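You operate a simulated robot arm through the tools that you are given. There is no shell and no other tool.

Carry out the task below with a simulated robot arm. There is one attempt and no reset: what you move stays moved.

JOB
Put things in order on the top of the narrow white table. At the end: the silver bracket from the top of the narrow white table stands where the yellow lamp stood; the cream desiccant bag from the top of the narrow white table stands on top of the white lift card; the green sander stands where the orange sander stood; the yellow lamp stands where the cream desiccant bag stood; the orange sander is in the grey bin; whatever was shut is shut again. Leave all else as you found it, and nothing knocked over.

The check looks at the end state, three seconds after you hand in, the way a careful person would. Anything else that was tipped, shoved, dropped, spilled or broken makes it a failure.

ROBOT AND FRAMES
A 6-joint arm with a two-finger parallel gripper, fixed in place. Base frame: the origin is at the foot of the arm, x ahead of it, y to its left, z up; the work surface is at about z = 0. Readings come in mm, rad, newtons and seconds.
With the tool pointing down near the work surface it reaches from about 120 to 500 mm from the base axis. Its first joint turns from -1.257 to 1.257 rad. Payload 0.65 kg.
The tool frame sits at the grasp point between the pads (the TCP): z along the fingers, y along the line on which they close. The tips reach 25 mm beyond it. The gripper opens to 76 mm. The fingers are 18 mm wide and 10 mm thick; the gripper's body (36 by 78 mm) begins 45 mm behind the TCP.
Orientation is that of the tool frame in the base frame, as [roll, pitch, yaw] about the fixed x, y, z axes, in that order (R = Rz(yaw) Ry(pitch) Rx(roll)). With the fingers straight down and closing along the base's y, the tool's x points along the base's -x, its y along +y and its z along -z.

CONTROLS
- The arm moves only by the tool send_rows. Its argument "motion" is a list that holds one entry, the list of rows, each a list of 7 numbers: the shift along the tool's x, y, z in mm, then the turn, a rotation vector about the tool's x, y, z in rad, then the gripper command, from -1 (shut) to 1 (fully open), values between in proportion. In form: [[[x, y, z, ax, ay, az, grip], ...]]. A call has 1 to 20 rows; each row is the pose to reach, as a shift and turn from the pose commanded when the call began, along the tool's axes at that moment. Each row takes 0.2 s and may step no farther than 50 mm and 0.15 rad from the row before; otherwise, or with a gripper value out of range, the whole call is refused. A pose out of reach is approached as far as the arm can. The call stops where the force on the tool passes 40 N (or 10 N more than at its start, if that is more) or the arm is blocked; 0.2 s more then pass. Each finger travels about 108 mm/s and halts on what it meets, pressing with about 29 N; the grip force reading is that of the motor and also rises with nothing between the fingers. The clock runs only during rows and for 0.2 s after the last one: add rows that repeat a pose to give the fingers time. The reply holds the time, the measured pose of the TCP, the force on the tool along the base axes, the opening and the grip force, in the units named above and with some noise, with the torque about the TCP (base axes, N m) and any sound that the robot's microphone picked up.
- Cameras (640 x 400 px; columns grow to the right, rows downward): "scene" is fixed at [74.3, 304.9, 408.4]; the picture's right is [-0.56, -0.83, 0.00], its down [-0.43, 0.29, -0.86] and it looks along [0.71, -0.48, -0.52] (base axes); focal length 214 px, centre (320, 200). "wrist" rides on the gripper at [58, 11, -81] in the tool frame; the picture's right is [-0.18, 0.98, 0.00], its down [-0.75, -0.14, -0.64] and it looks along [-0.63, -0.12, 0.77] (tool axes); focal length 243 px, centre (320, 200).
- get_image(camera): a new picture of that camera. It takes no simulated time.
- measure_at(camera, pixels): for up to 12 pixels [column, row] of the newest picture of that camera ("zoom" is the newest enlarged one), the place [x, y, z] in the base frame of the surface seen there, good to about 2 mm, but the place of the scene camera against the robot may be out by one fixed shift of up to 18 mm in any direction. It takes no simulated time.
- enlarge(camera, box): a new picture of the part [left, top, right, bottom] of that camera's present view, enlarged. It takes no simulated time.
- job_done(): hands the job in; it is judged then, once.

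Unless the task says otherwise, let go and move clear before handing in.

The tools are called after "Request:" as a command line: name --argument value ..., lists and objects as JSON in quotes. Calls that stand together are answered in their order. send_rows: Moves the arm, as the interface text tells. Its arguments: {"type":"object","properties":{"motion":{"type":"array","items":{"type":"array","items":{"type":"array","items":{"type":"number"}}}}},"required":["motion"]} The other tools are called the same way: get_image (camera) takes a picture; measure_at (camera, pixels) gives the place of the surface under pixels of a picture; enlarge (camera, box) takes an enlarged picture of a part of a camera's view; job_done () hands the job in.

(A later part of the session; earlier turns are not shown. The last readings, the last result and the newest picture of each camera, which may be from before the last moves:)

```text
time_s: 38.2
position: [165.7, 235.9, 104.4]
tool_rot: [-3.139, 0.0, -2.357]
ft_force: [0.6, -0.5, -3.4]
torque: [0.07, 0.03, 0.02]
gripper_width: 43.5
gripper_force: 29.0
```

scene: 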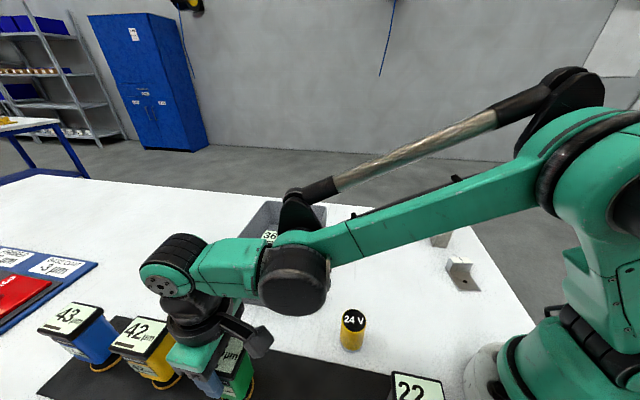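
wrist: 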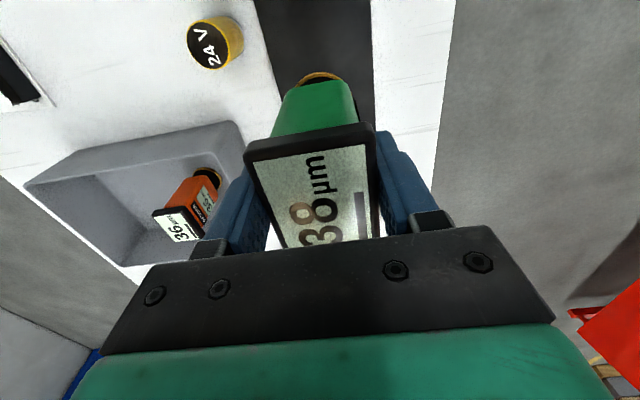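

The grip height is restored, but the force doesn't show contact yet, so I'll lower another 0.7 mm.

Request:
send_rows --motion '[[[0, 0, 0.7, 0, 0, 0, -1], [0, 0, 0.7, 0, 0, 0, -1]]]'

```text
time_s: 38.8
position: [164.8, 234.3, 103.4]
tool_rot: [-3.14, -0.001, -2.357]
ft_force: [-3.4, -0.1, 20.1]
torque: [-0.2, -0.04, -0.02]
gripper_width: 43.6
gripper_force: 28.5
```

Contact shows at 20 N, so the green sander stands on the mat. I'll ease up slightly, open, and rise.

Request:
send_rows --motion '[[[0, 0, -0.6, 0, 0, 0, -1], [0, 0, -0.6, 0, 0, 0, 0.7], [0, 0, -0.6, 0, 0, 0, 0.7], [0, 0, -0.6, 0, 0, 0, 0.7], [0, 0, -8, 0, 0, 0, 0.8], [0, 0, -25, 0, 0, 0, 1], [0, 0, -45, 0, 0, 0, 1], [0, 0, -70, 0, 0, 0, 1], [0, 0, -95, 0, 0, 0, 1], [0, 0, -120, 0, 0, 0, 1], [0, 0, -146, 0, 0, 0, 1], [0, 0, -146, 0, 0, 0, 1]]]'

Request:
get_image --camera "wrist"

Request:
enlarge --camera "wrist" --box '[270, 30, 380, 130]'

Request:
get_image --camera "scene"

```text
time_s: 41.4
position: [165.2, 233.6, 248.3]
tool_rot: [-3.14, 0.0, -2.356]
ft_force: [0.3, 0.2, 0.5]
torque: [-0.01, -0.01, 0.02]
gripper_width: 75.8
gripper_force: 0.0
```

```text
taken
```

wrist: 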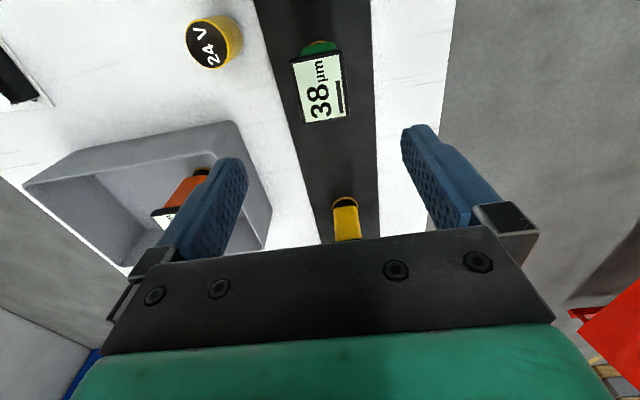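

```text
4.00 times, centred on (325, 80) of wrist
```

zoom: 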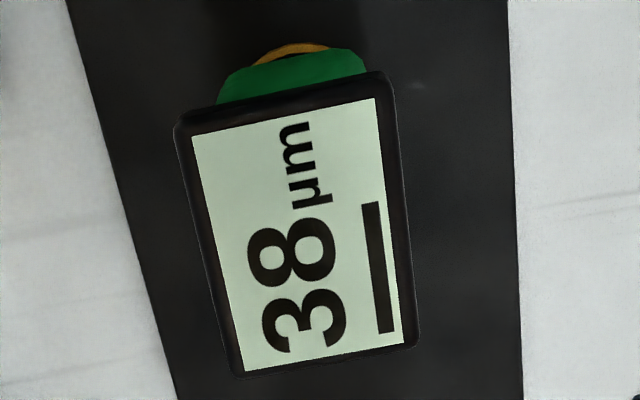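

```text
taken
```

scene: 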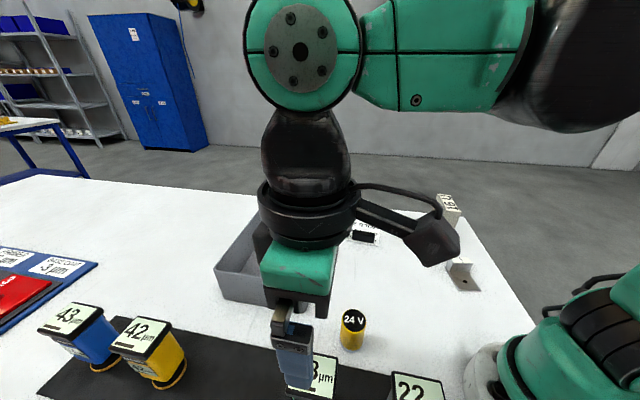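

The green sander stands upright where the orange one stood. I'll measure its label for verification, and also check the lamp top and the card from here.

Request:
measure_at --camera "zoom" --pixels '[[195, 137], [373, 101], [400, 341], [247, 368]]'

Request:
enlarge --camera "wrist" --box '[170, 0, 260, 80]'

```text
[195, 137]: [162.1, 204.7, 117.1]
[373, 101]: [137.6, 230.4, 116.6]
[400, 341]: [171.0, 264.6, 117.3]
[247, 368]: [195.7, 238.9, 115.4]
```

```text
5.00 times, centred on (215, 40) of wrist
```

zoom: 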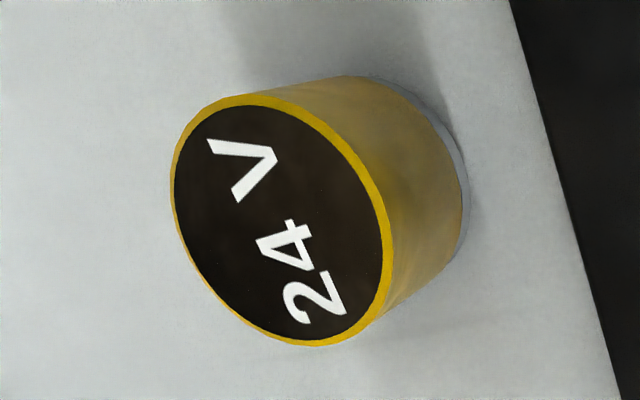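

The green label centre is (166.6,234.7), versus (166.2,235.9) for the orange before. Now I'll measure the lamp's top rim in this zoom.

Request:
measure_at --camera "zoom" --pixels '[[282, 221], [178, 180], [385, 260], [240, 103], [325, 340], [200, 120], [360, 325], [210, 260], [345, 160], [466, 180], [430, 110], [450, 240]]'

```text
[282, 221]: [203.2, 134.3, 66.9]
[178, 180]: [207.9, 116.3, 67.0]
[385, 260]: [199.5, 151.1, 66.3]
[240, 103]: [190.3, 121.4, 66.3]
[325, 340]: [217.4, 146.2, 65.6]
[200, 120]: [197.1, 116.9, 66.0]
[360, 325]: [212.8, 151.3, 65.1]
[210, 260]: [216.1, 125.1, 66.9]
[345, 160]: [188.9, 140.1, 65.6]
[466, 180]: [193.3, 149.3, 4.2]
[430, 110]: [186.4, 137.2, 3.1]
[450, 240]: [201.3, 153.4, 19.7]
```

The lamp's top centre is (203.7,133.8), diameter about 37 mm and height about 67 mm. Next I'll swing to the other side, at a safe height, to view the bag, bracket and card.

Request:
send_rows --motion '[[[15.4, -18.5, -10, 0, 0, 0.098, 1], [30.9, -37, -20, 0, 0, 0.196, 1], [46.3, -55.6, -30, 0, 0, 0.295, 1], [61.7, -74.1, -40, 0, 0, 0.393, 1], [77.1, -92.6, -50, 0, 0, 0.491, 1], [92.6, -111.1, -60, 0, 0, 0.589, 1], [108, -129.6, -70, 0, 0, 0.687, 1], [123.4, -148.2, -80, 0, 0, 0.785, 1], [138.8, -166.7, -80, 0, 0, 0.884, 1], [154.3, -185.2, -80, 0, 0, 0.982, 1], [169.7, -203.7, -80, 0, 0, 1.08, 1], [185.1, -222.2, -80, 0, 0, 1.178, 1], [200.5, -240.7, -80, 0, 0, 1.276, 1], [216, -259.3, -80, 0, 0, 1.374, 1], [231.4, -277.8, -80, 0, 0, 1.473, 1], [246.8, -296.3, -80, 0, 0, 1.571, 1], [246.8, -296.3, -80, 0, 0, 1.571, 1]]]'

Request:
get_image --camera "wrist"

Request:
get_image --camera "scene"

```text
time_s: 45.0
position: [199.3, -150.2, 327.8]
tool_rot: [-3.141, 0.003, 2.355]
ft_force: [0.7, -0.4, -0.5]
torque: [0.01, 0.01, 0.01]
gripper_width: 76.0
gripper_force: 0.1
```

```text
taken
```

wrist: 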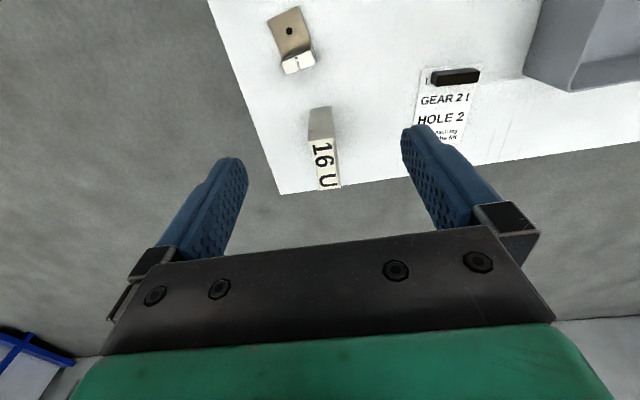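

```text
taken
```

scene: 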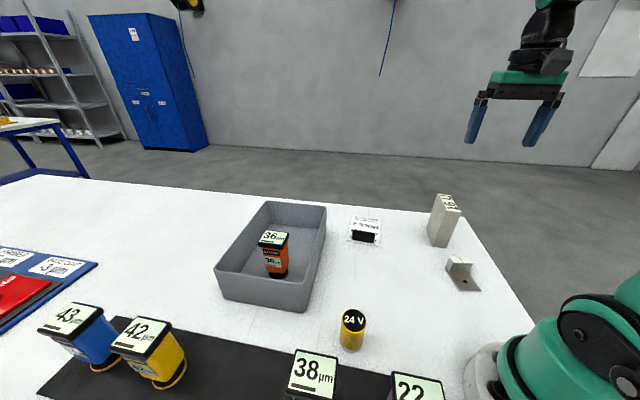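

The bag "16 U" is at (325,150), the bracket at (292,40), and the card at (447,105). I'll zoom in and measure.

Request:
enlarge --camera "wrist" --box '[280, 90, 376, 200]'

Request:
measure_at --camera "zoom" --pixels '[[320, 200], [320, 100], [320, 50], [320, 300]]'

Request:
enlarge --camera "wrist" --box '[400, 50, 500, 150]'

Request:
measure_at --camera "zoom" --pixels '[[320, 200]]'

Request:
enlarge --camera "wrist" --box '[250, 0, 340, 85]'

```text
3.64 times, centred on (328, 145) of wrist
```

zoom: 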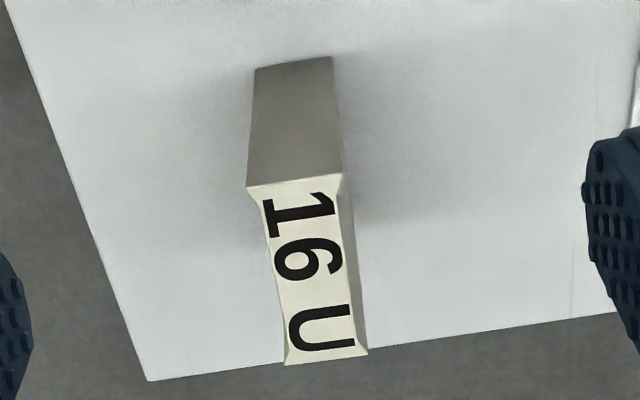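

```text
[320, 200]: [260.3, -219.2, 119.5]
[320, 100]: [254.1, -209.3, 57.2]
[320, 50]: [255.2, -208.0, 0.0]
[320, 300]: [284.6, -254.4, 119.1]
```

```text
4.00 times, centred on (450, 100) of wrist
```

zoom: 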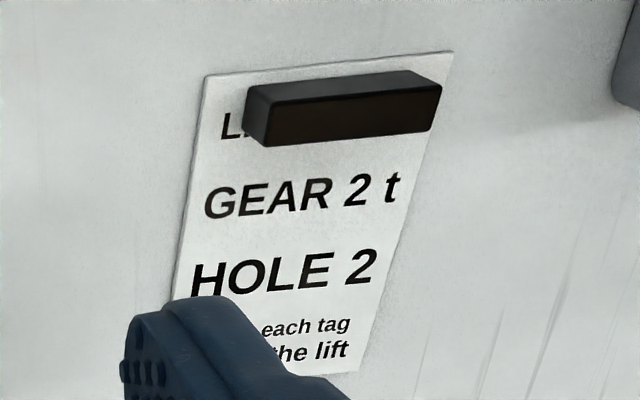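

```text
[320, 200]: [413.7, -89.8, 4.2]
```

```text
4.71 times, centred on (295, 42) of wrist
```

zoom: 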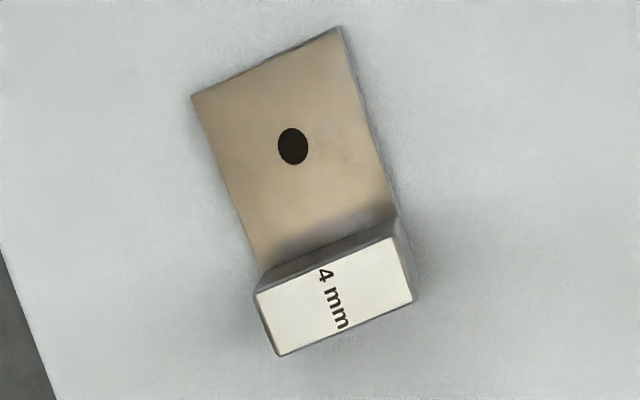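

I'll measure the bracket corners in the current zoom: plate (196,100), (338,32) and block top (258,293), (391,241), (410,299), (280,352).

Request:
measure_at --camera "zoom" --pixels '[[197, 100], [336, 33], [260, 294], [389, 242], [409, 298], [281, 350], [300, 180], [245, 210], [370, 160], [335, 295], [380, 210], [262, 265]]'

Request:
enlarge --camera "wrist" --box '[280, 90, 376, 200]'

Request:
measure_at --camera "zoom" --pixels '[[252, 192], [338, 177], [363, 348], [288, 361], [300, 184], [325, 354], [275, 280], [345, 260], [352, 260], [260, 72], [328, 60], [330, 265]]'

```text
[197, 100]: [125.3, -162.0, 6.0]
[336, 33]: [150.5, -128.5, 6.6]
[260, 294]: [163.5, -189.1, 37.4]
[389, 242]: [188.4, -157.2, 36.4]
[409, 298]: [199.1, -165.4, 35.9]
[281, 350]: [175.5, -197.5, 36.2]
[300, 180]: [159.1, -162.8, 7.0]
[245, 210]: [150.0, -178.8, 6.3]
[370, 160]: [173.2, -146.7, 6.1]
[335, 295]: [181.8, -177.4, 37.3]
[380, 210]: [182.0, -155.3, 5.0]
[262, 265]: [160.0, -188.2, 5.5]
```

```text
3.64 times, centred on (328, 145) of wrist
```

zoom: 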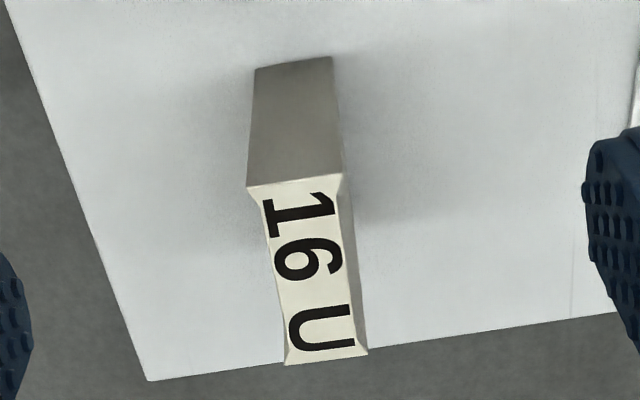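

```text
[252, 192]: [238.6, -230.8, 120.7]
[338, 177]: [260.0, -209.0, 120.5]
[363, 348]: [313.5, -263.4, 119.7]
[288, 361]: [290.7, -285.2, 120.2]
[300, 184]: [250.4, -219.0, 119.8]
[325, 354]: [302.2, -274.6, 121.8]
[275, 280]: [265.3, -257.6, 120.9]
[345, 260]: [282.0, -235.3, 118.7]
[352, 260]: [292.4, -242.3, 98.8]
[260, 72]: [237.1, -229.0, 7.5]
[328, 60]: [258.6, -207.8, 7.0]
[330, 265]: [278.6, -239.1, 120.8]
```

The bag is about 31 x 77 mm in footprint and 120 mm tall, centred at (275.7,-247.1) with its long axis at -45°. I'll measure the card's outline and the black block on it.

Request:
measure_at --camera "wrist" --pixels '[[422, 70], [482, 64], [459, 142], [434, 74], [478, 71], [455, 78], [435, 85], [478, 80], [445, 130], [420, 115], [468, 115], [440, 95]]'

Request:
measure_at --camera "scene" --pixels '[[353, 216], [380, 220], [377, 245], [347, 240], [353, 232], [374, 236], [353, 239], [374, 243], [365, 225]]'

```text
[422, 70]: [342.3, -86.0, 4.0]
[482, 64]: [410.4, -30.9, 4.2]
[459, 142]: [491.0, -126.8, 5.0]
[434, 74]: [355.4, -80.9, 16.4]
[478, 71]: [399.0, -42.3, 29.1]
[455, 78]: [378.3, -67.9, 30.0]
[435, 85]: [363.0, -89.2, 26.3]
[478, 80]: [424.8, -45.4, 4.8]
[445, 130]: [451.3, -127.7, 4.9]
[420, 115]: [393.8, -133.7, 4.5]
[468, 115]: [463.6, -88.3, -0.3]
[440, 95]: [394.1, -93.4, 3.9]
```

```text
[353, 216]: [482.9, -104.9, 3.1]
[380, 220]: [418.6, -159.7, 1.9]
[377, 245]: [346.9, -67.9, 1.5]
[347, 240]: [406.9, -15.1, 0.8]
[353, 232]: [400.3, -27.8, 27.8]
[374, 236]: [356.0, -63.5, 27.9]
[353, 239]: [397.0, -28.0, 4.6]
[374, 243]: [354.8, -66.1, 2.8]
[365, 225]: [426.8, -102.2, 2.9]
```

The card is about 88 x 118 mm with corners near (342,-86), (410,-31), (485,-122), (419,-176), and the black block (top z≈29) sits along its near edge, so about 94 mm of card is free. I'll move above the bag and check before gripping.

Request:
send_rows --motion '[[[-20, -2.4, 15, 0, 0, 0, 1], [-40, -4.7, 30, 0, 0, 0, 1], [-60, -7, 45, 0, 0, 0, 1], [-80, -9.4, 60, 0, 0, 0, 1], [-100, -11.7, 75, 0, 0, 0, 1], [-122.5, -14.3, 90, 0, 0, 0, 1], [-122.5, -14.3, 90, 0, 0, 0, 1]]]'

Request:
get_image --camera "wrist"

Request:
enlarge --camera "wrist" --box '[270, 20, 380, 140]'

```text
time_s: 46.6
position: [277.5, -246.8, 238.2]
tool_rot: [3.141, 0.002, 2.355]
ft_force: [0.6, 0.3, 0.1]
torque: [0.0, 0.01, 0.04]
gripper_width: 76.0
gripper_force: 0.1
```

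```text
taken
```

wrist: 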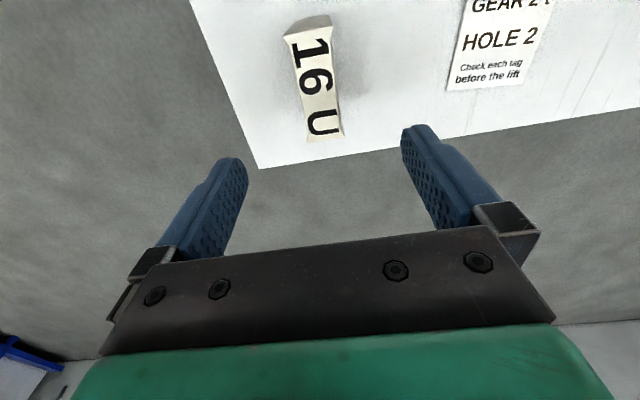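

```text
3.33 times, centred on (325, 80) of wrist
```

zoom: 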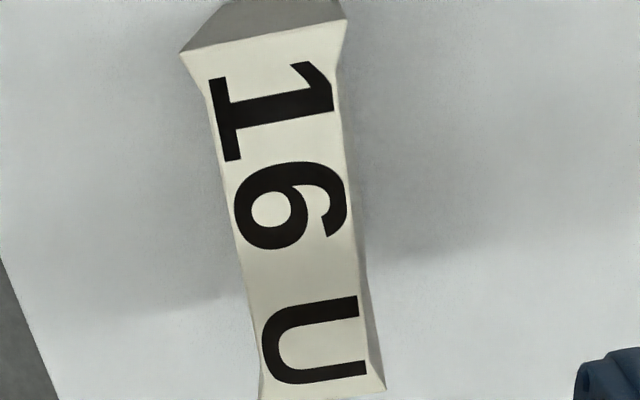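

I'll measure the bag's top corners and waist in this zoom.

Request:
measure_at --camera "zoom" --pixels '[[188, 54], [341, 24], [381, 386], [264, 396], [225, 170], [345, 140], [235, 220], [352, 200], [290, 210], [262, 42], [355, 215], [230, 230]]'

Request:
measure_at --camera "wrist" --pixels '[[450, 88], [518, 80], [550, 2], [310, 140], [341, 135], [262, 166], [330, 60], [350, 100], [280, 100]]'

```text
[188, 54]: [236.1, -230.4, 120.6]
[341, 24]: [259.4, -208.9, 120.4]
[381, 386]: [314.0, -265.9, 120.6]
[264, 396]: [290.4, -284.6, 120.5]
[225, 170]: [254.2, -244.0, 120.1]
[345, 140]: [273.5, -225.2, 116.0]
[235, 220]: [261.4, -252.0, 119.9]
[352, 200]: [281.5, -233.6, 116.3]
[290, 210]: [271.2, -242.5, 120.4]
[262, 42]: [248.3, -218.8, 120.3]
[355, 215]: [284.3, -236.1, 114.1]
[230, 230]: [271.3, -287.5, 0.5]
```

```text
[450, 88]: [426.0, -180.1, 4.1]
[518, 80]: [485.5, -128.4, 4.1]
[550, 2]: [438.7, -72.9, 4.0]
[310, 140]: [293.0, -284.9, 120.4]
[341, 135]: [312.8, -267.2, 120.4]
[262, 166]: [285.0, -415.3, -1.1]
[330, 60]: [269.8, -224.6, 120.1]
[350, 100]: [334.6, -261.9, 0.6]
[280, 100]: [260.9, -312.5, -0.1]
```

The bag's centre is (275.2,-247.4) with its long axis at about -45.5°, and the card's far corners are (425,-181) and (487,-127). I'll descend around the bag and close.

Request:
send_rows --motion '[[[1, -1.8, 20, 0, 0, 0, 1], [1, -1.8, 40, 0, 0, 0, 1], [1, -1.8, 60, 0, 0, 0, 1], [1, -1.8, 80, 0, 0, 0, 1], [1, -1.8, 100, 0, 0, 0, 1], [1, -1.8, 120, 0, 0, 0, 1], [1, -1.8, 136, 0, 0, 0, 1], [1, -1.8, 148, 0, 0, 0, 1], [1, -1.8, 148, 0, 0, 0, 1]]]'

Request:
get_image --camera "scene"

Request:
get_image --camera "wrist"

```text
time_s: 48.6
position: [275.3, -248.8, 88.6]
tool_rot: [3.14, 0.001, 2.356]
ft_force: [-0.1, 0.4, -0.3]
torque: [-0.01, 0.0, 0.01]
gripper_width: 76.0
gripper_force: 0.2
```

```text
taken
```

scene: 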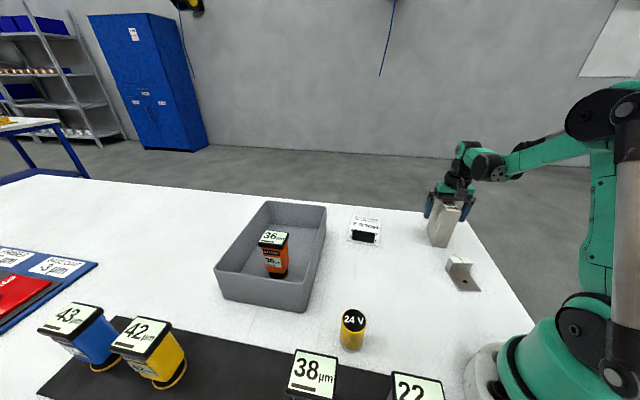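

```text
taken
```

wrist: 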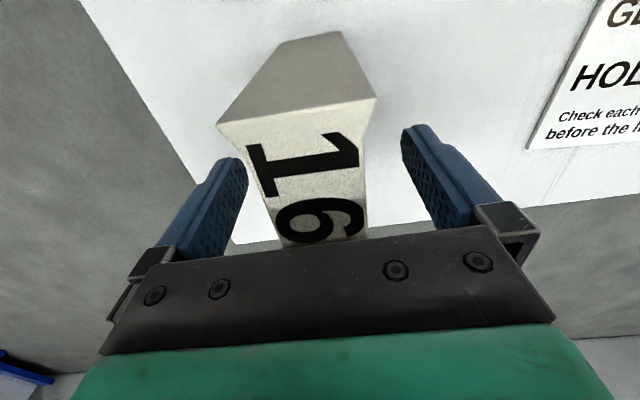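

The fingers straddle the bag's waist cleanly in the wrist picture. I'll close the gripper.

Request:
send_rows --motion '[[[0, 0, 0, 0, 0, 0, 0], [0, 0, 0, 0, 0, 0, -0.3], [0, 0, 0, 0, 0, 0, -1], [0, 0, 0, 0, 0, 0, -1], [0, 0, 0, 0, 0, 0, -1], [0, 0, 0, 0, 0, 0, -1]]]'

Request:
get_image --camera "wrist"

```text
time_s: 50.0
position: [275.0, -249.0, 89.3]
tool_rot: [-3.141, 0.001, 2.357]
ft_force: [0.0, -0.5, 0.4]
torque: [-0.02, 0.05, -0.02]
gripper_width: 35.9
gripper_force: 28.6
```

```text
taken
```

wrist: 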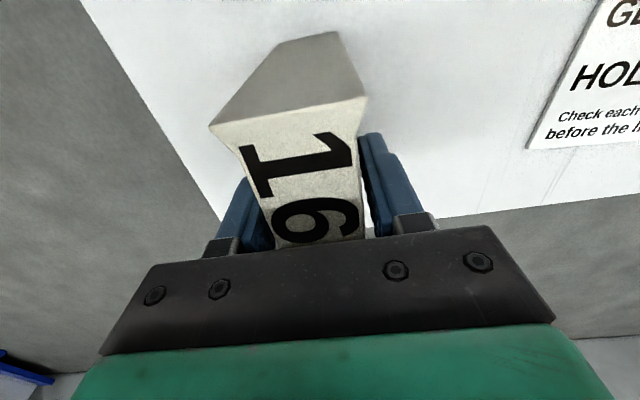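

It holds at 35.9 mm (the bag bulges below the pinched top) with 28.6 N. I'll lift slowly and check the weight.

Request:
send_rows --motion '[[[0, 0, -3, 0, 0, 0, -1], [0, 0, -8, 0, 0, 0, -1], [0, 0, -16, 0, 0, 0, -1], [0, 0, -26, 0, 0, 0, -1], [0, 0, -36, 0, 0, 0, -1], [0, 0, -46, 0, 0, 0, -1], [0, 0, -56, 0, 0, 0, -1], [0, 0, -66, 0, 0, 0, -1], [0, 0, -76, 0, 0, 0, -1], [0, 0, -86, 0, 0, 0, -1], [0, 0, -86, 0, 0, 0, -1]]]'

Request:
get_image --camera "scene"

Request:
get_image --camera "wrist"

```text
time_s: 52.4
position: [273.5, -247.0, 177.4]
tool_rot: [3.141, 0.002, 2.357]
ft_force: [-0.5, 0.2, -2.3]
torque: [0.0, 0.01, 0.0]
gripper_width: 35.9
gripper_force: 29.5
```

```text
taken
```

scene: 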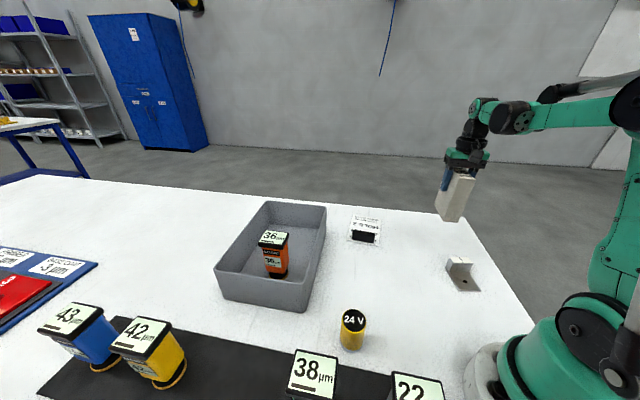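

```text
taken
```

wrist: 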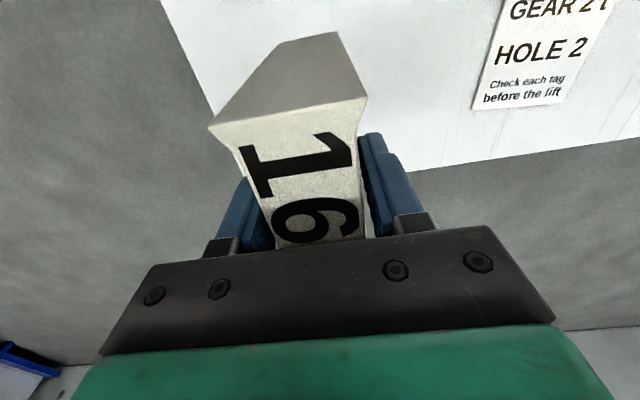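

The bag hangs vertically (about 2.4 N). I'll carry it level to above the free part of the card, turning it about 5° to line up with the card.

Request:
send_rows --motion '[[[-0.5, 7.9, 0, 0, 0, 0.003, -1], [-1.4, 21.7, 0, 0, 0, 0.009, -1], [-2.5, 39.4, 0, 0, 0, 0.016, -1], [-3.7, 59.1, 0, 0, 0, 0.025, -1], [-4.9, 78.8, 0, 0, 0, 0.033, -1], [-6.2, 98.5, 0, 0, 0, 0.041, -1], [-7.4, 118.1, 0, 0, 0, 0.049, -1], [-8.6, 137.8, 0, 0, 0, 0.057, -1], [-9.8, 157.5, 0, 0, 0, 0.066, -1], [-10.9, 175.2, 0, 0, 0, 0.073, -1], [-11.8, 189, 0, 0, 0, 0.079, -1], [-12.3, 196.9, 0, 0, 0, 0.082, -1], [-12.3, 196.9, 0, 0, 0, 0.082, -1]]]'

Request:
get_image --camera "scene"

Request:
get_image --camera "wrist"

Request:
enlarge --camera "scene" --box '[320, 160, 420, 260]'

```text
time_s: 55.2
position: [423.2, -116.7, 177.9]
tool_rot: [-3.141, 0.003, 2.274]
ft_force: [0.6, -0.5, -1.2]
torque: [0.03, 0.03, 0.01]
gripper_width: 35.9
gripper_force: 29.3
```

```text
taken
```

scene: 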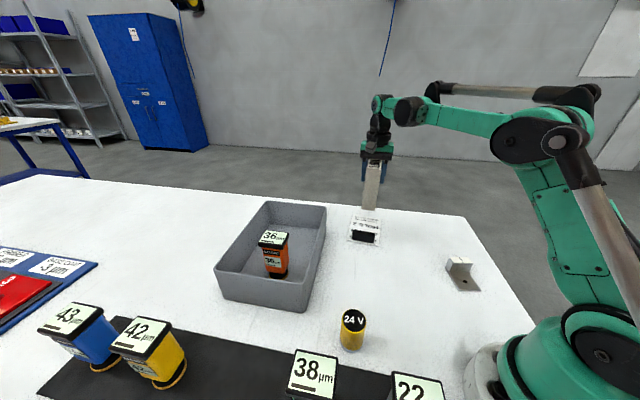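

```text
taken
```

wrist: 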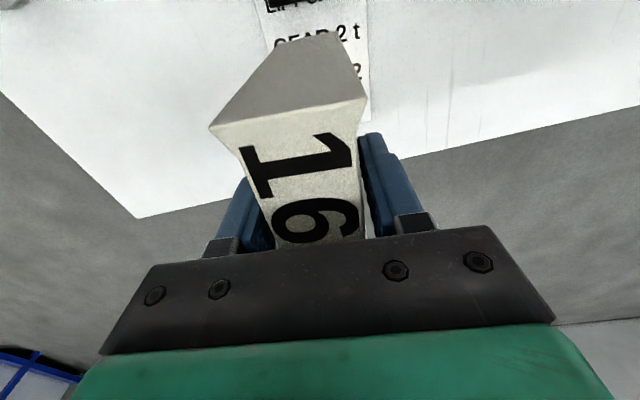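

```text
4.00 times, centred on (370, 210) of scene
```

zoom: 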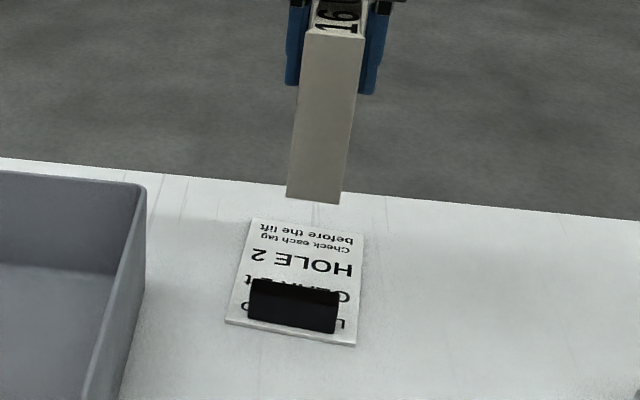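

The bag hangs over the card. I'll measure the bag's front bottom edge, the card corners and the block in the same scene zoom, so the camera's shift cancels out.

Request:
measure_at --camera "zoom" --pixels '[[290, 195], [338, 201], [254, 220], [361, 236], [353, 342], [229, 322], [253, 281], [337, 294], [251, 291], [336, 304], [250, 318], [334, 329]]'

```text
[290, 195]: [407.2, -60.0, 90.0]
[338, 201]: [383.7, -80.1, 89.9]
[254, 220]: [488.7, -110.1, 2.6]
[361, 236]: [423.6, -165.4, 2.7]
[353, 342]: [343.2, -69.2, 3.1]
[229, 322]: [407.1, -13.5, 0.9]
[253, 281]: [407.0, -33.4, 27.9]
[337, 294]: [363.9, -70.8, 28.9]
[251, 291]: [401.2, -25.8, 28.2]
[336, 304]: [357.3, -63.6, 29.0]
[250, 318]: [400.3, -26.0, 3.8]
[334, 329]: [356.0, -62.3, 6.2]
```

In card coordinates, the bag's front edge is 20 mm beyond the block and its far end will be about 15 mm inside the card's end, so it fits. I'll lower it 78 mm with a 3 mm sideways centring.

Request:
send_rows --motion '[[[0, 1, 4, 0, 0, 0, -1], [0, 2, 12, 0, 0, 0, -1], [0, 3, 22, 0, 0, 0, -1], [0, 3, 32, 0, 0, 0, -1], [0, 3, 42, 0, 0, 0, -1], [0, 3, 52, 0, 0, 0, -1], [0, 3, 62, 0, 0, 0, -1], [0, 3, 70, 0, 0, 0, -1], [0, 3, 76, 0, 0, 0, -1], [0, 3, 78, 0, 0, 0, -1], [0, 3, 78, 0, 0, 0, -1]]]'

Request:
enlarge --camera "scene" --box '[320, 160, 420, 260]'

```text
time_s: 57.6
position: [424.6, -114.7, 100.1]
tool_rot: [3.141, 0.002, 2.274]
ft_force: [-0.7, -0.3, -1.9]
torque: [0.0, 0.0, -0.02]
gripper_width: 35.9
gripper_force: 29.1
```

```text
4.00 times, centred on (370, 210) of scene
```

zoom: 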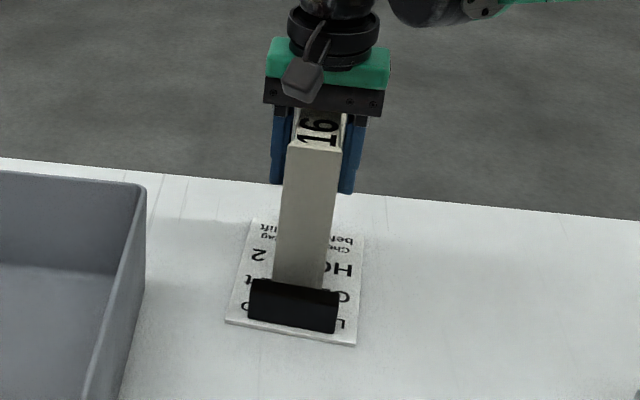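

The bag is just above the card behind the black block. I'll step down gently to contact.

Request:
send_rows --motion '[[[0, 0, 1.5, 0, 0, 0, -1], [0, 0, 3, 0, 0, 0, -1], [0, 0, 4, 0, 0, 0, -1], [0, 0, 4, 0, 0, 0, -1]]]'

Request:
send_rows --motion '[[[0, 0, 1, 0, 0, 0, -1], [0, 0, 1, 0, 0, 0, -1]]]'

Request:
send_rows --motion '[[[0, 0, 1, 0, 0, 0, -1], [0, 0, 1, 0, 0, 0, -1]]]'

```text
time_s: 58.6
position: [425.9, -115.6, 96.0]
tool_rot: [3.141, 0.001, 2.276]
ft_force: [0.6, -0.5, -2.2]
torque: [-0.02, 0.0, 0.0]
gripper_width: 35.9
gripper_force: 29.5
```

```text
time_s: 59.2
position: [424.5, -113.6, 94.5]
tool_rot: [3.142, 0.002, 2.276]
ft_force: [-0.2, 0.5, -1.5]
torque: [-0.05, 0.0, -0.02]
gripper_width: 35.8
gripper_force: 29.1
```

```text
time_s: 59.8
position: [426.4, -115.3, 93.2]
tool_rot: [3.141, 0.002, 2.274]
ft_force: [0.4, 0.9, 4.0]
torque: [0.06, -0.03, 0.03]
gripper_width: 36.1
gripper_force: 28.7
```

Contact is made (force turned to +4 N). I'll open the fingers and rise clear.

Request:
send_rows --motion '[[[0, 0, 0.3, 0, 0, 0, -1], [0, 0, 0.3, 0, 0, 0, 0.2], [0, 0, 0.3, 0, 0, 0, 0.6], [0, 0, 0.3, 0, 0, 0, 0.8], [0, 0, 0.3, 0, 0, 0, 0.8]]]'

Request:
get_image --camera "wrist"

Request:
enlarge --camera "scene" --box '[320, 160, 420, 260]'

```text
time_s: 61.0
position: [425.0, -114.7, 92.2]
tool_rot: [3.141, 0.003, 2.274]
ft_force: [0.2, -0.6, 0.0]
torque: [0.0, -0.04, 0.02]
gripper_width: 68.4
gripper_force: 0.0
```

```text
taken
```

wrist: 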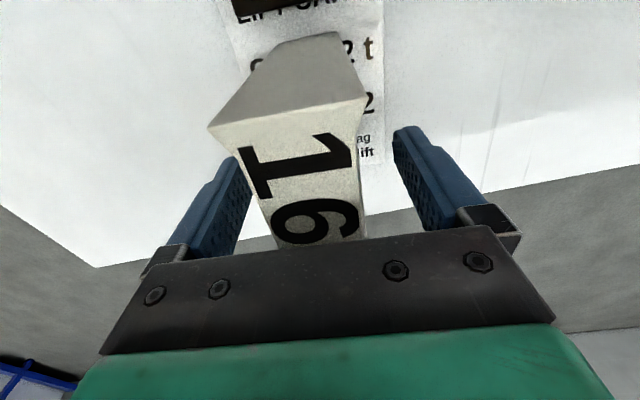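

```text
4.00 times, centred on (370, 210) of scene
```

zoom: 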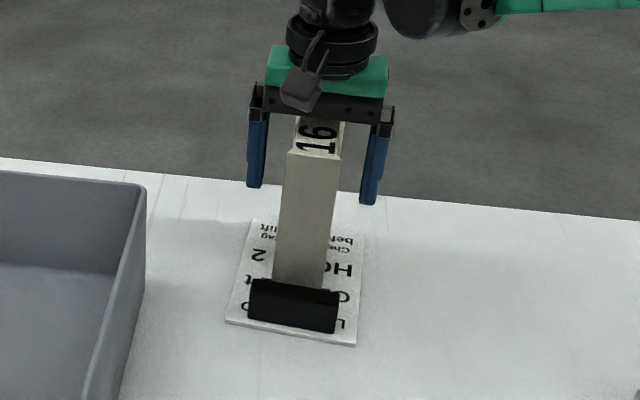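

The bag stands upright on the card with the fingers clear. I'll rise straight up.

Request:
send_rows --motion '[[[0, 0, -5, 0, 0, 0, 0.8], [0, 0, -15, 0, 0, 0, 0.8], [0, 0, -30, 0, 0, 0, 0.8], [0, 0, -50, 0, 0, 0, 0.8], [0, 0, -70, 0, 0, 0, 1], [0, 0, -90, 0, 0, 0, 1], [0, 0, -110, 0, 0, 0, 1], [0, 0, -130, 0, 0, 0, 1], [0, 0, -130, 0, 0, 0, 1]]]'

Request:
get_image --camera "wrist"

Request:
enlarge --camera "scene" --box '[320, 160, 420, 260]'

```text
time_s: 63.0
position: [425.4, -115.1, 221.7]
tool_rot: [3.141, 0.002, 2.276]
ft_force: [-0.8, 0.0, -0.9]
torque: [0.02, 0.0, -0.01]
gripper_width: 76.0
gripper_force: 0.1
```

```text
taken
```

wrist: 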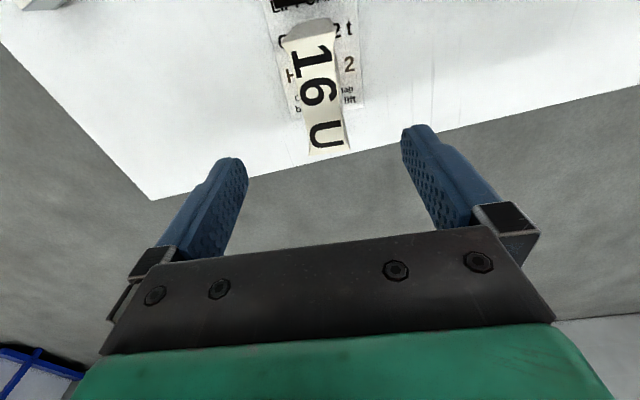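

```text
4.00 times, centred on (370, 210) of scene
```

zoom: 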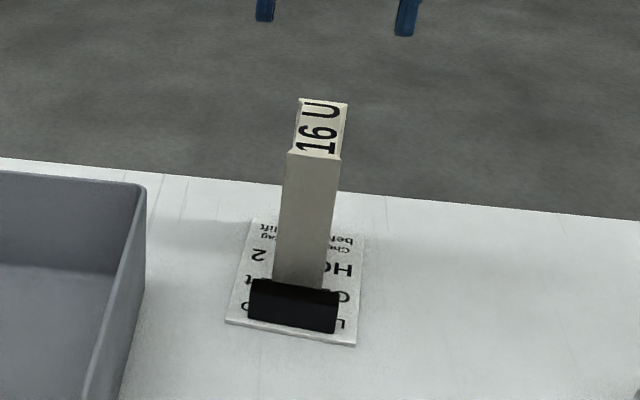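

The bag stands firmly on the card. Next I'll move above the lamp with yaw 180°.

Request:
send_rows --motion '[[[10, 0, -3, 0, 0, -0.02, 1], [33, -1, -5, 0, 0, -0.08, 1], [58, -1, -8, 0, 0, -0.14, 1], [83, -2, -8, 0, 0, -0.21, 1], [108, -2, -8, 0, 0, -0.28, 1], [133, -3, -8, 0, 0, -0.35, 1], [158, -4, -8, 0, 0, -0.42, 1], [183, -4, -8, 0, 0, -0.49, 1], [208, -5, -8, 0, 0, -0.56, 1], [233, -5, -8, 0, 0, -0.63, 1], [258, -6, -8, 0, 0, -0.7, 1], [283, -6, -8, 0, 0, -0.76, 1], [308, -7, -8, 0, 0, -0.82, 1], [325, -7.4, -8, 0, 0, -0.85, 1], [333.2, -7.6, -8, 0, 0, -0.866, 1], [333.2, -7.6, -8, 0, 0, -0.866, 1]]]'

Request:
get_image --camera "wrist"

Request:
enlarge --camera "wrist" --box '[270, 20, 380, 130]'

Request:
get_image --camera "scene"

```text
time_s: 66.4
position: [202.5, 135.0, 230.4]
tool_rot: [-3.139, 0.001, 3.14]
ft_force: [-0.2, 0.5, -0.7]
torque: [0.01, -0.02, 0.02]
gripper_width: 75.7
gripper_force: 0.1
```

```text
taken
```

wrist: 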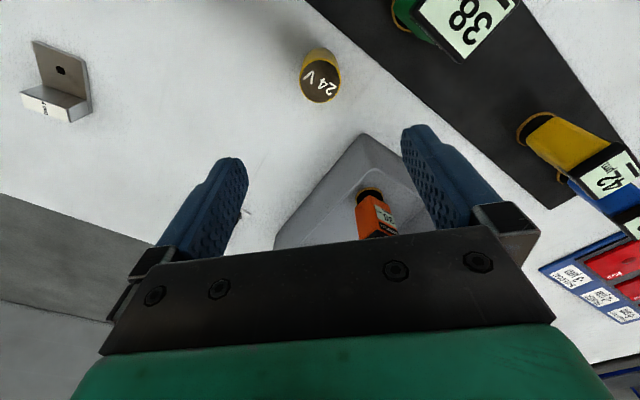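

```text
3.64 times, centred on (325, 75) of wrist
```

zoom: 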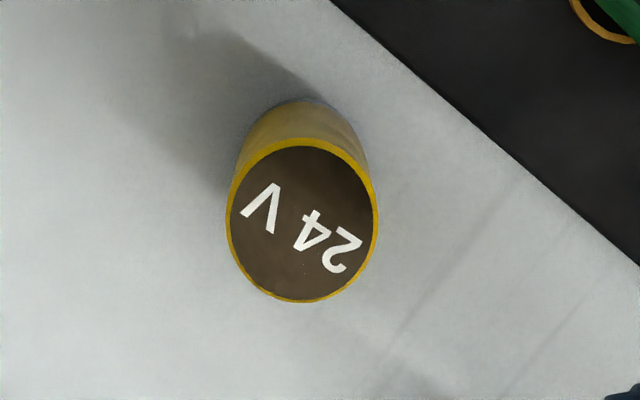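

```text
taken
```

scene: 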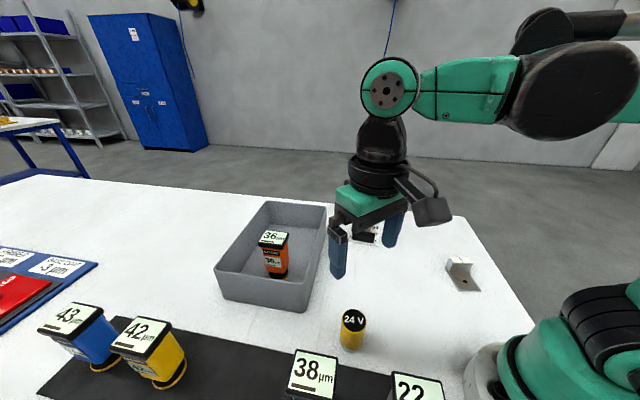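

I'll measure the lamp's top rim at its extremes (228,215), (377,205), (300,142), (308,300), plus the mat edge beside it.

Request:
measure_at --camera "zoom" --pixels '[[231, 225], [374, 215], [299, 143], [309, 298], [245, 165], [350, 285], [250, 275], [355, 165], [303, 222], [450, 110], [550, 200], [310, 105]]'

```text
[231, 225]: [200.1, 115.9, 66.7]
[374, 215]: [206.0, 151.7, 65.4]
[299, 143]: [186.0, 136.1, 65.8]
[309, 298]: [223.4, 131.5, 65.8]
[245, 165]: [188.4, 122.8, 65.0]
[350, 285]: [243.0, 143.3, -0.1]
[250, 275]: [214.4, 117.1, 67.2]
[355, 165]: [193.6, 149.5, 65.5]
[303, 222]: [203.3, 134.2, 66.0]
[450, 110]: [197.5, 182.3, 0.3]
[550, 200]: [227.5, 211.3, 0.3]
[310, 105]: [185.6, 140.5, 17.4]
```

The lamp's centre is (203.8,133.8). I'll descend to z≈43 around it with the fingers open.

Request:
send_rows --motion '[[[-1.3, -1.2, 20, 0, 0, 0, 1], [-1.3, -1.2, 42, 0, 0, 0, 1], [-1.3, -1.2, 64, 0, 0, 0, 1], [-1.3, -1.2, 86, 0, 0, 0, 1], [-1.3, -1.2, 108, 0, 0, 0, 1], [-1.3, -1.2, 130, 0, 0, 0, 1], [-1.3, -1.2, 150, 0, 0, 0, 1], [-1.3, -1.2, 168, 0, 0, 0, 1], [-1.3, -1.2, 180, 0, 0, 0, 1], [-1.3, -1.2, 187, 0, 0, 0, 1], [-1.3, -1.2, 187, 0, 0, 0, 1]]]'

Request:
get_image --camera "wrist"

```text
time_s: 68.8
position: [206.9, 133.5, 43.7]
tool_rot: [-3.141, 0.002, 3.138]
ft_force: [0.0, 0.3, 0.8]
torque: [-0.01, -0.02, 0.05]
gripper_width: 75.9
gripper_force: 0.1
```

```text
taken
```

wrist: 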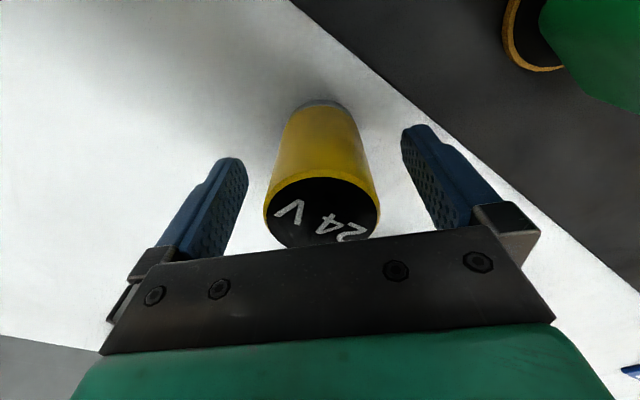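

The lamp stands between the fingers, but the x reading (206.9) looks a little high, so I'll hold once for a second reading before closing.

Request:
send_rows --motion '[[[0, 0, 0, 0, 0, 0, 1]]]'

Request:
send_rows --motion '[[[0, 0, 0, 0, 0, 0, 1]]]'

```text
time_s: 69.2
position: [206.2, 134.2, 44.3]
tool_rot: [-3.141, 0.002, 3.14]
ft_force: [-0.1, -0.3, 0.0]
torque: [-0.01, -0.01, 0.0]
gripper_width: 75.9
gripper_force: 0.0
```

```text
time_s: 69.6
position: [206.3, 134.1, 42.9]
tool_rot: [-3.14, 0.003, 3.141]
ft_force: [-1.2, 0.4, -0.1]
torque: [-0.03, 0.01, 0.03]
gripper_width: 76.0
gripper_force: 0.0
```

TCP averages (206.4,134.0), so I'll shift 2.5 mm in -x to centre on the lamp and then close.

Request:
send_rows --motion '[[[1.3, 0, 0, 0, 0, 0, 1], [2.5, 0, 0, 0, 0, 0, 1], [2.5, 0, 0, 0, 0, 0, 1], [2.5, 0, 0, 0, 0, 0, 0.2], [2.5, 0, 0, 0, 0, 0, -1], [2.5, 0, 0, 0, 0, 0, -1], [2.5, 0, 0, 0, 0, 0, -1], [2.5, 0, 0, 0, 0, 0, -1]]]'

Request:
get_image --camera "wrist"

```text
time_s: 71.4
position: [203.4, 133.8, 43.5]
tool_rot: [3.14, 0.0, 3.139]
ft_force: [-0.9, 0.8, 1.4]
torque: [0.04, 0.07, 0.01]
gripper_width: 39.3
gripper_force: 29.3
```

```text
taken
```

wrist: 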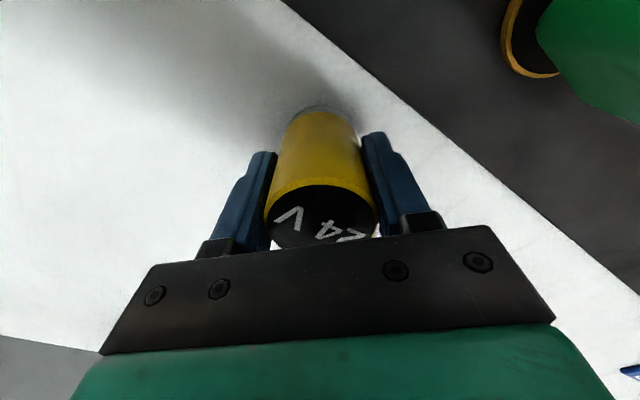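

The lamp is gripped at 39.3 mm with 29 N. I'll lift it 130 mm.

Request:
send_rows --motion '[[[0, 0, -4, 0, 0, 0, -1], [0, 0, -12, 0, 0, 0, -1], [0, 0, -24, 0, 0, 0, -1], [0, 0, -38, 0, 0, 0, -1], [0, 0, -52, 0, 0, 0, -1], [0, 0, -66, 0, 0, 0, -1], [0, 0, -80, 0, 0, 0, -1], [0, 0, -94, 0, 0, 0, -1], [0, 0, -108, 0, 0, 0, -1], [0, 0, -122, 0, 0, 0, -1], [0, 0, -130, 0, 0, 0, -1], [0, 0, -130, 0, 0, 0, -1]]]'

Request:
get_image --camera "wrist"

Request:
get_image --camera "scene"

```text
time_s: 74.0
position: [201.1, 133.8, 174.4]
tool_rot: [-3.14, 0.001, 3.14]
ft_force: [0.7, -0.6, -0.8]
torque: [-0.02, 0.01, 0.0]
gripper_width: 39.6
gripper_force: 28.7
```

```text
taken
```

wrist: 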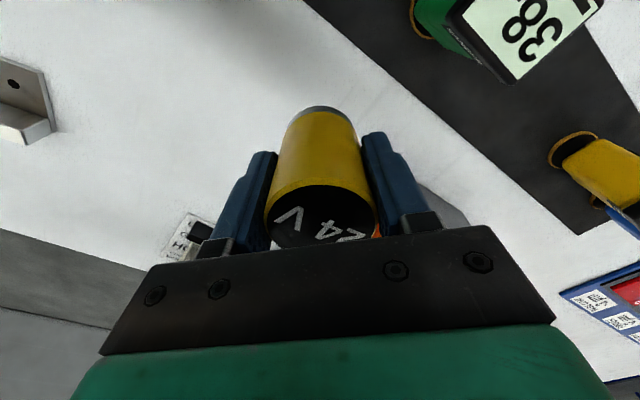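

```text
taken
```

scene: 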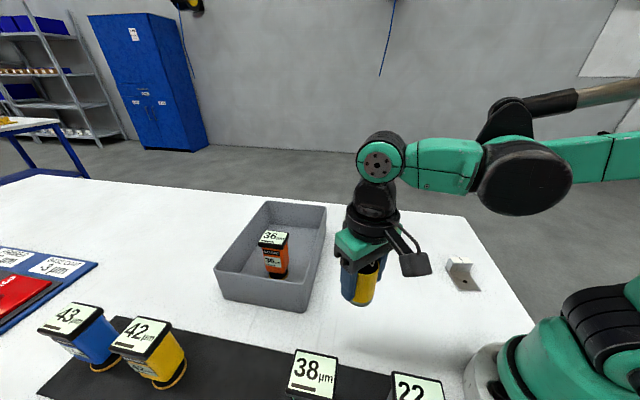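

The lamp hangs upright (about 1 N). I'll carry it level across to the bag's former place at (275.2,-247.4).

Request:
send_rows --motion '[[[-1.5, -7.6, 0, 0, 0, 0, -1], [-4.4, -22.9, 0, 0, 0, 0, -1], [-8.8, -45.7, 0, 0, 0, 0, -1], [-13.3, -68.6, 0, 0, 0, 0, -1], [-17.7, -91.5, 0, 0, 0, 0, -1], [-22.1, -114.4, 0, 0, 0, 0, -1], [-26.5, -137.2, 0, 0, 0, 0, -1], [-31, -160.1, 0, 0, 0, 0, -1], [-35.4, -183, 0, 0, 0, 0, -1], [-39.8, -205.8, 0, 0, 0, 0, -1], [-44.2, -228.7, 0, 0, 0, 0, -1], [-48.6, -251.6, 0, 0, 0, 0, -1], [-53.1, -274.5, 0, 0, 0, 0, -1], [-57.5, -297.3, 0, 0, 0, 0, -1], [-61.9, -320.2, 0, 0, 0, 0, -1], [-66.3, -343.1, 0, 0, 0, 0, -1], [-70, -362.1, 0, 0, 0, 0, -1], [-72.2, -373.6, 0, 0, 0, 0, -1], [-73.7, -381.2, 0, 0, 0, 0, -1], [-73.7, -381.2, 0, 0, 0, 0, -1]]]'

Request:
get_image --camera "wrist"

Request:
get_image --camera "scene"

```text
time_s: 78.2
position: [276.3, -248.4, 174.6]
tool_rot: [-3.141, 0.001, 3.14]
ft_force: [-0.3, -0.4, -1.5]
torque: [0.04, 0.01, 0.01]
gripper_width: 39.3
gripper_force: 28.7
```

```text
taken
```

wrist: 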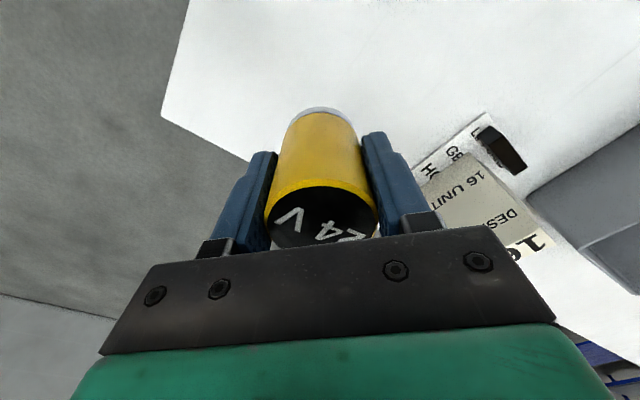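

```text
taken
```

scene: 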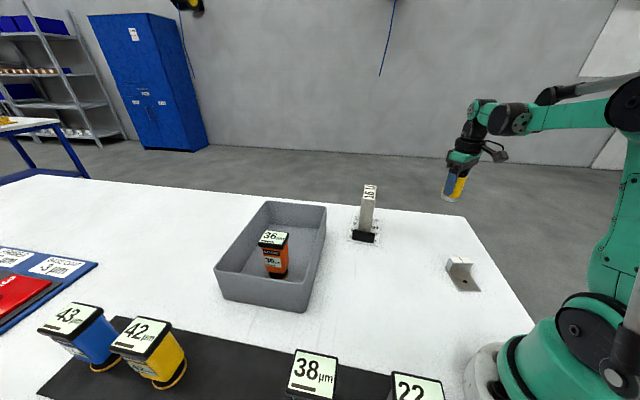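

The lamp is over the target (TCP (276.3,-248.4)). I'll lower it to just above the table.

Request:
send_rows --motion '[[[0.5, 0.5, 8, 0, 0, 0, -1], [1, 1, 20, 0, 0, 0, -1], [1, 1, 34, 0, 0, 0, -1], [1, 1, 48, 0, 0, 0, -1], [1, 1, 62, 0, 0, 0, -1], [1, 1, 76, 0, 0, 0, -1], [1, 1, 90, 0, 0, 0, -1], [1, 1, 104, 0, 0, 0, -1], [1, 1, 116, 0, 0, 0, -1], [1, 1, 123, 0, 0, 0, -1], [1, 1, 126, 0, 0, 0, -1], [1, 1, 126, 0, 0, 0, -1]]]'

Request:
send_rows --motion '[[[0, 0, 0, 0, 0, 0, -1]]]'

```text
time_s: 80.8
position: [275.7, -247.5, 48.9]
tool_rot: [-3.141, 0.002, 3.142]
ft_force: [0.5, -0.3, -0.3]
torque: [0.01, 0.02, 0.0]
gripper_width: 39.4
gripper_force: 29.0
```

```text
time_s: 81.2
position: [275.9, -247.1, 47.8]
tool_rot: [-3.141, 0.001, 3.14]
ft_force: [1.2, -0.2, -0.5]
torque: [-0.02, 0.01, 0.0]
gripper_width: 39.3
gripper_force: 29.1
```

The position is (275.8,-247.3), right on target. I'll lower in small steps to contact.

Request:
send_rows --motion '[[[0, 0, 1.5, 0, 0, 0, -1], [0, 0, 3, 0, 0, 0, -1], [0, 0, 3, 0, 0, 0, -1]]]'

Request:
send_rows --motion '[[[0, 0, 1, 0, 0, 0, -1], [0, 0, 1, 0, 0, 0, -1]]]'

Request:
send_rows --motion '[[[0, 0, 0.7, 0, 0, 0, -1], [0, 0, 0.7, 0, 0, 0, -1]]]'

```text
time_s: 82.0
position: [275.1, -248.1, 46.0]
tool_rot: [-3.14, 0.0, 3.139]
ft_force: [0.0, -0.9, 0.2]
torque: [-0.06, -0.02, 0.02]
gripper_width: 39.1
gripper_force: 30.0
```

```text
time_s: 82.6
position: [274.8, -246.9, 44.5]
tool_rot: [-3.14, 0.003, 3.141]
ft_force: [-0.3, -0.3, -2.4]
torque: [0.0, -0.04, 0.03]
gripper_width: 39.2
gripper_force: 28.7
```

```text
time_s: 83.2
position: [274.4, -245.4, 44.0]
tool_rot: [-3.14, 0.001, -3.141]
ft_force: [0.0, 0.7, -1.5]
torque: [-0.03, -0.03, 0.02]
gripper_width: 39.0
gripper_force: 28.8
```

No contact yet at z≈44, so I'll continue in 0.7 mm steps.

Request:
send_rows --motion '[[[0, 0, 0.7, 0, 0, 0, -1], [0, 0, 0.7, 0, 0, 0, -1]]]'

Request:
send_rows --motion '[[[0, 0, 0.7, 0, 0, 0, -1], [0, 0, 0.7, 0, 0, 0, -1]]]'

```text
time_s: 83.8
position: [275.5, -247.6, 43.3]
tool_rot: [-3.141, 0.002, 3.141]
ft_force: [-0.2, 2.1, 11.9]
torque: [0.09, -0.08, 0.0]
gripper_width: 39.3
gripper_force: 28.9
```

```text
time_s: 84.4
position: [275.0, -246.7, 42.3]
tool_rot: [-3.14, 0.003, 3.139]
ft_force: [1.2, 0.6, 26.9]
torque: [0.07, -0.08, -0.03]
gripper_width: 39.5
gripper_force: 29.5
```

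The lamp is on the table (27 N). I'll back off 0.7 mm, open, and check before rising.

Request:
send_rows --motion '[[[0, 0, -0.8, 0, 0, 0, -1], [0, 0, -0.8, 0, 0, 0, -1], [0, 0, -0.8, 0, 0, 0, 0.4], [0, 0, -0.8, 0, 0, 0, 0.8], [0, 0, -0.8, 0, 0, 0, 0.8]]]'

Request:
get_image --camera "wrist"

```text
time_s: 85.6
position: [273.8, -247.4, 42.4]
tool_rot: [-3.141, 0.002, 3.14]
ft_force: [0.0, 0.5, -0.5]
torque: [0.0, 0.02, -0.03]
gripper_width: 68.2
gripper_force: 0.1
```

```text
taken
```

wrist: 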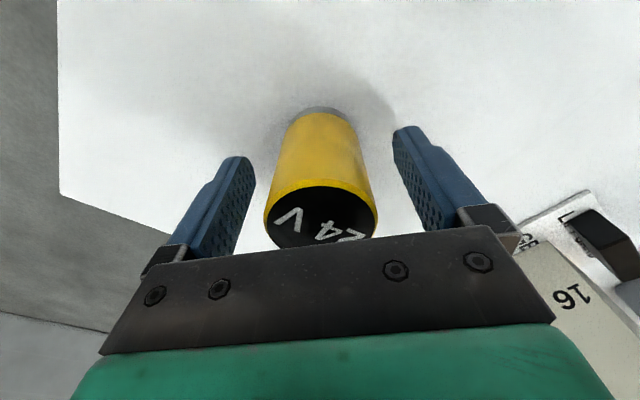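

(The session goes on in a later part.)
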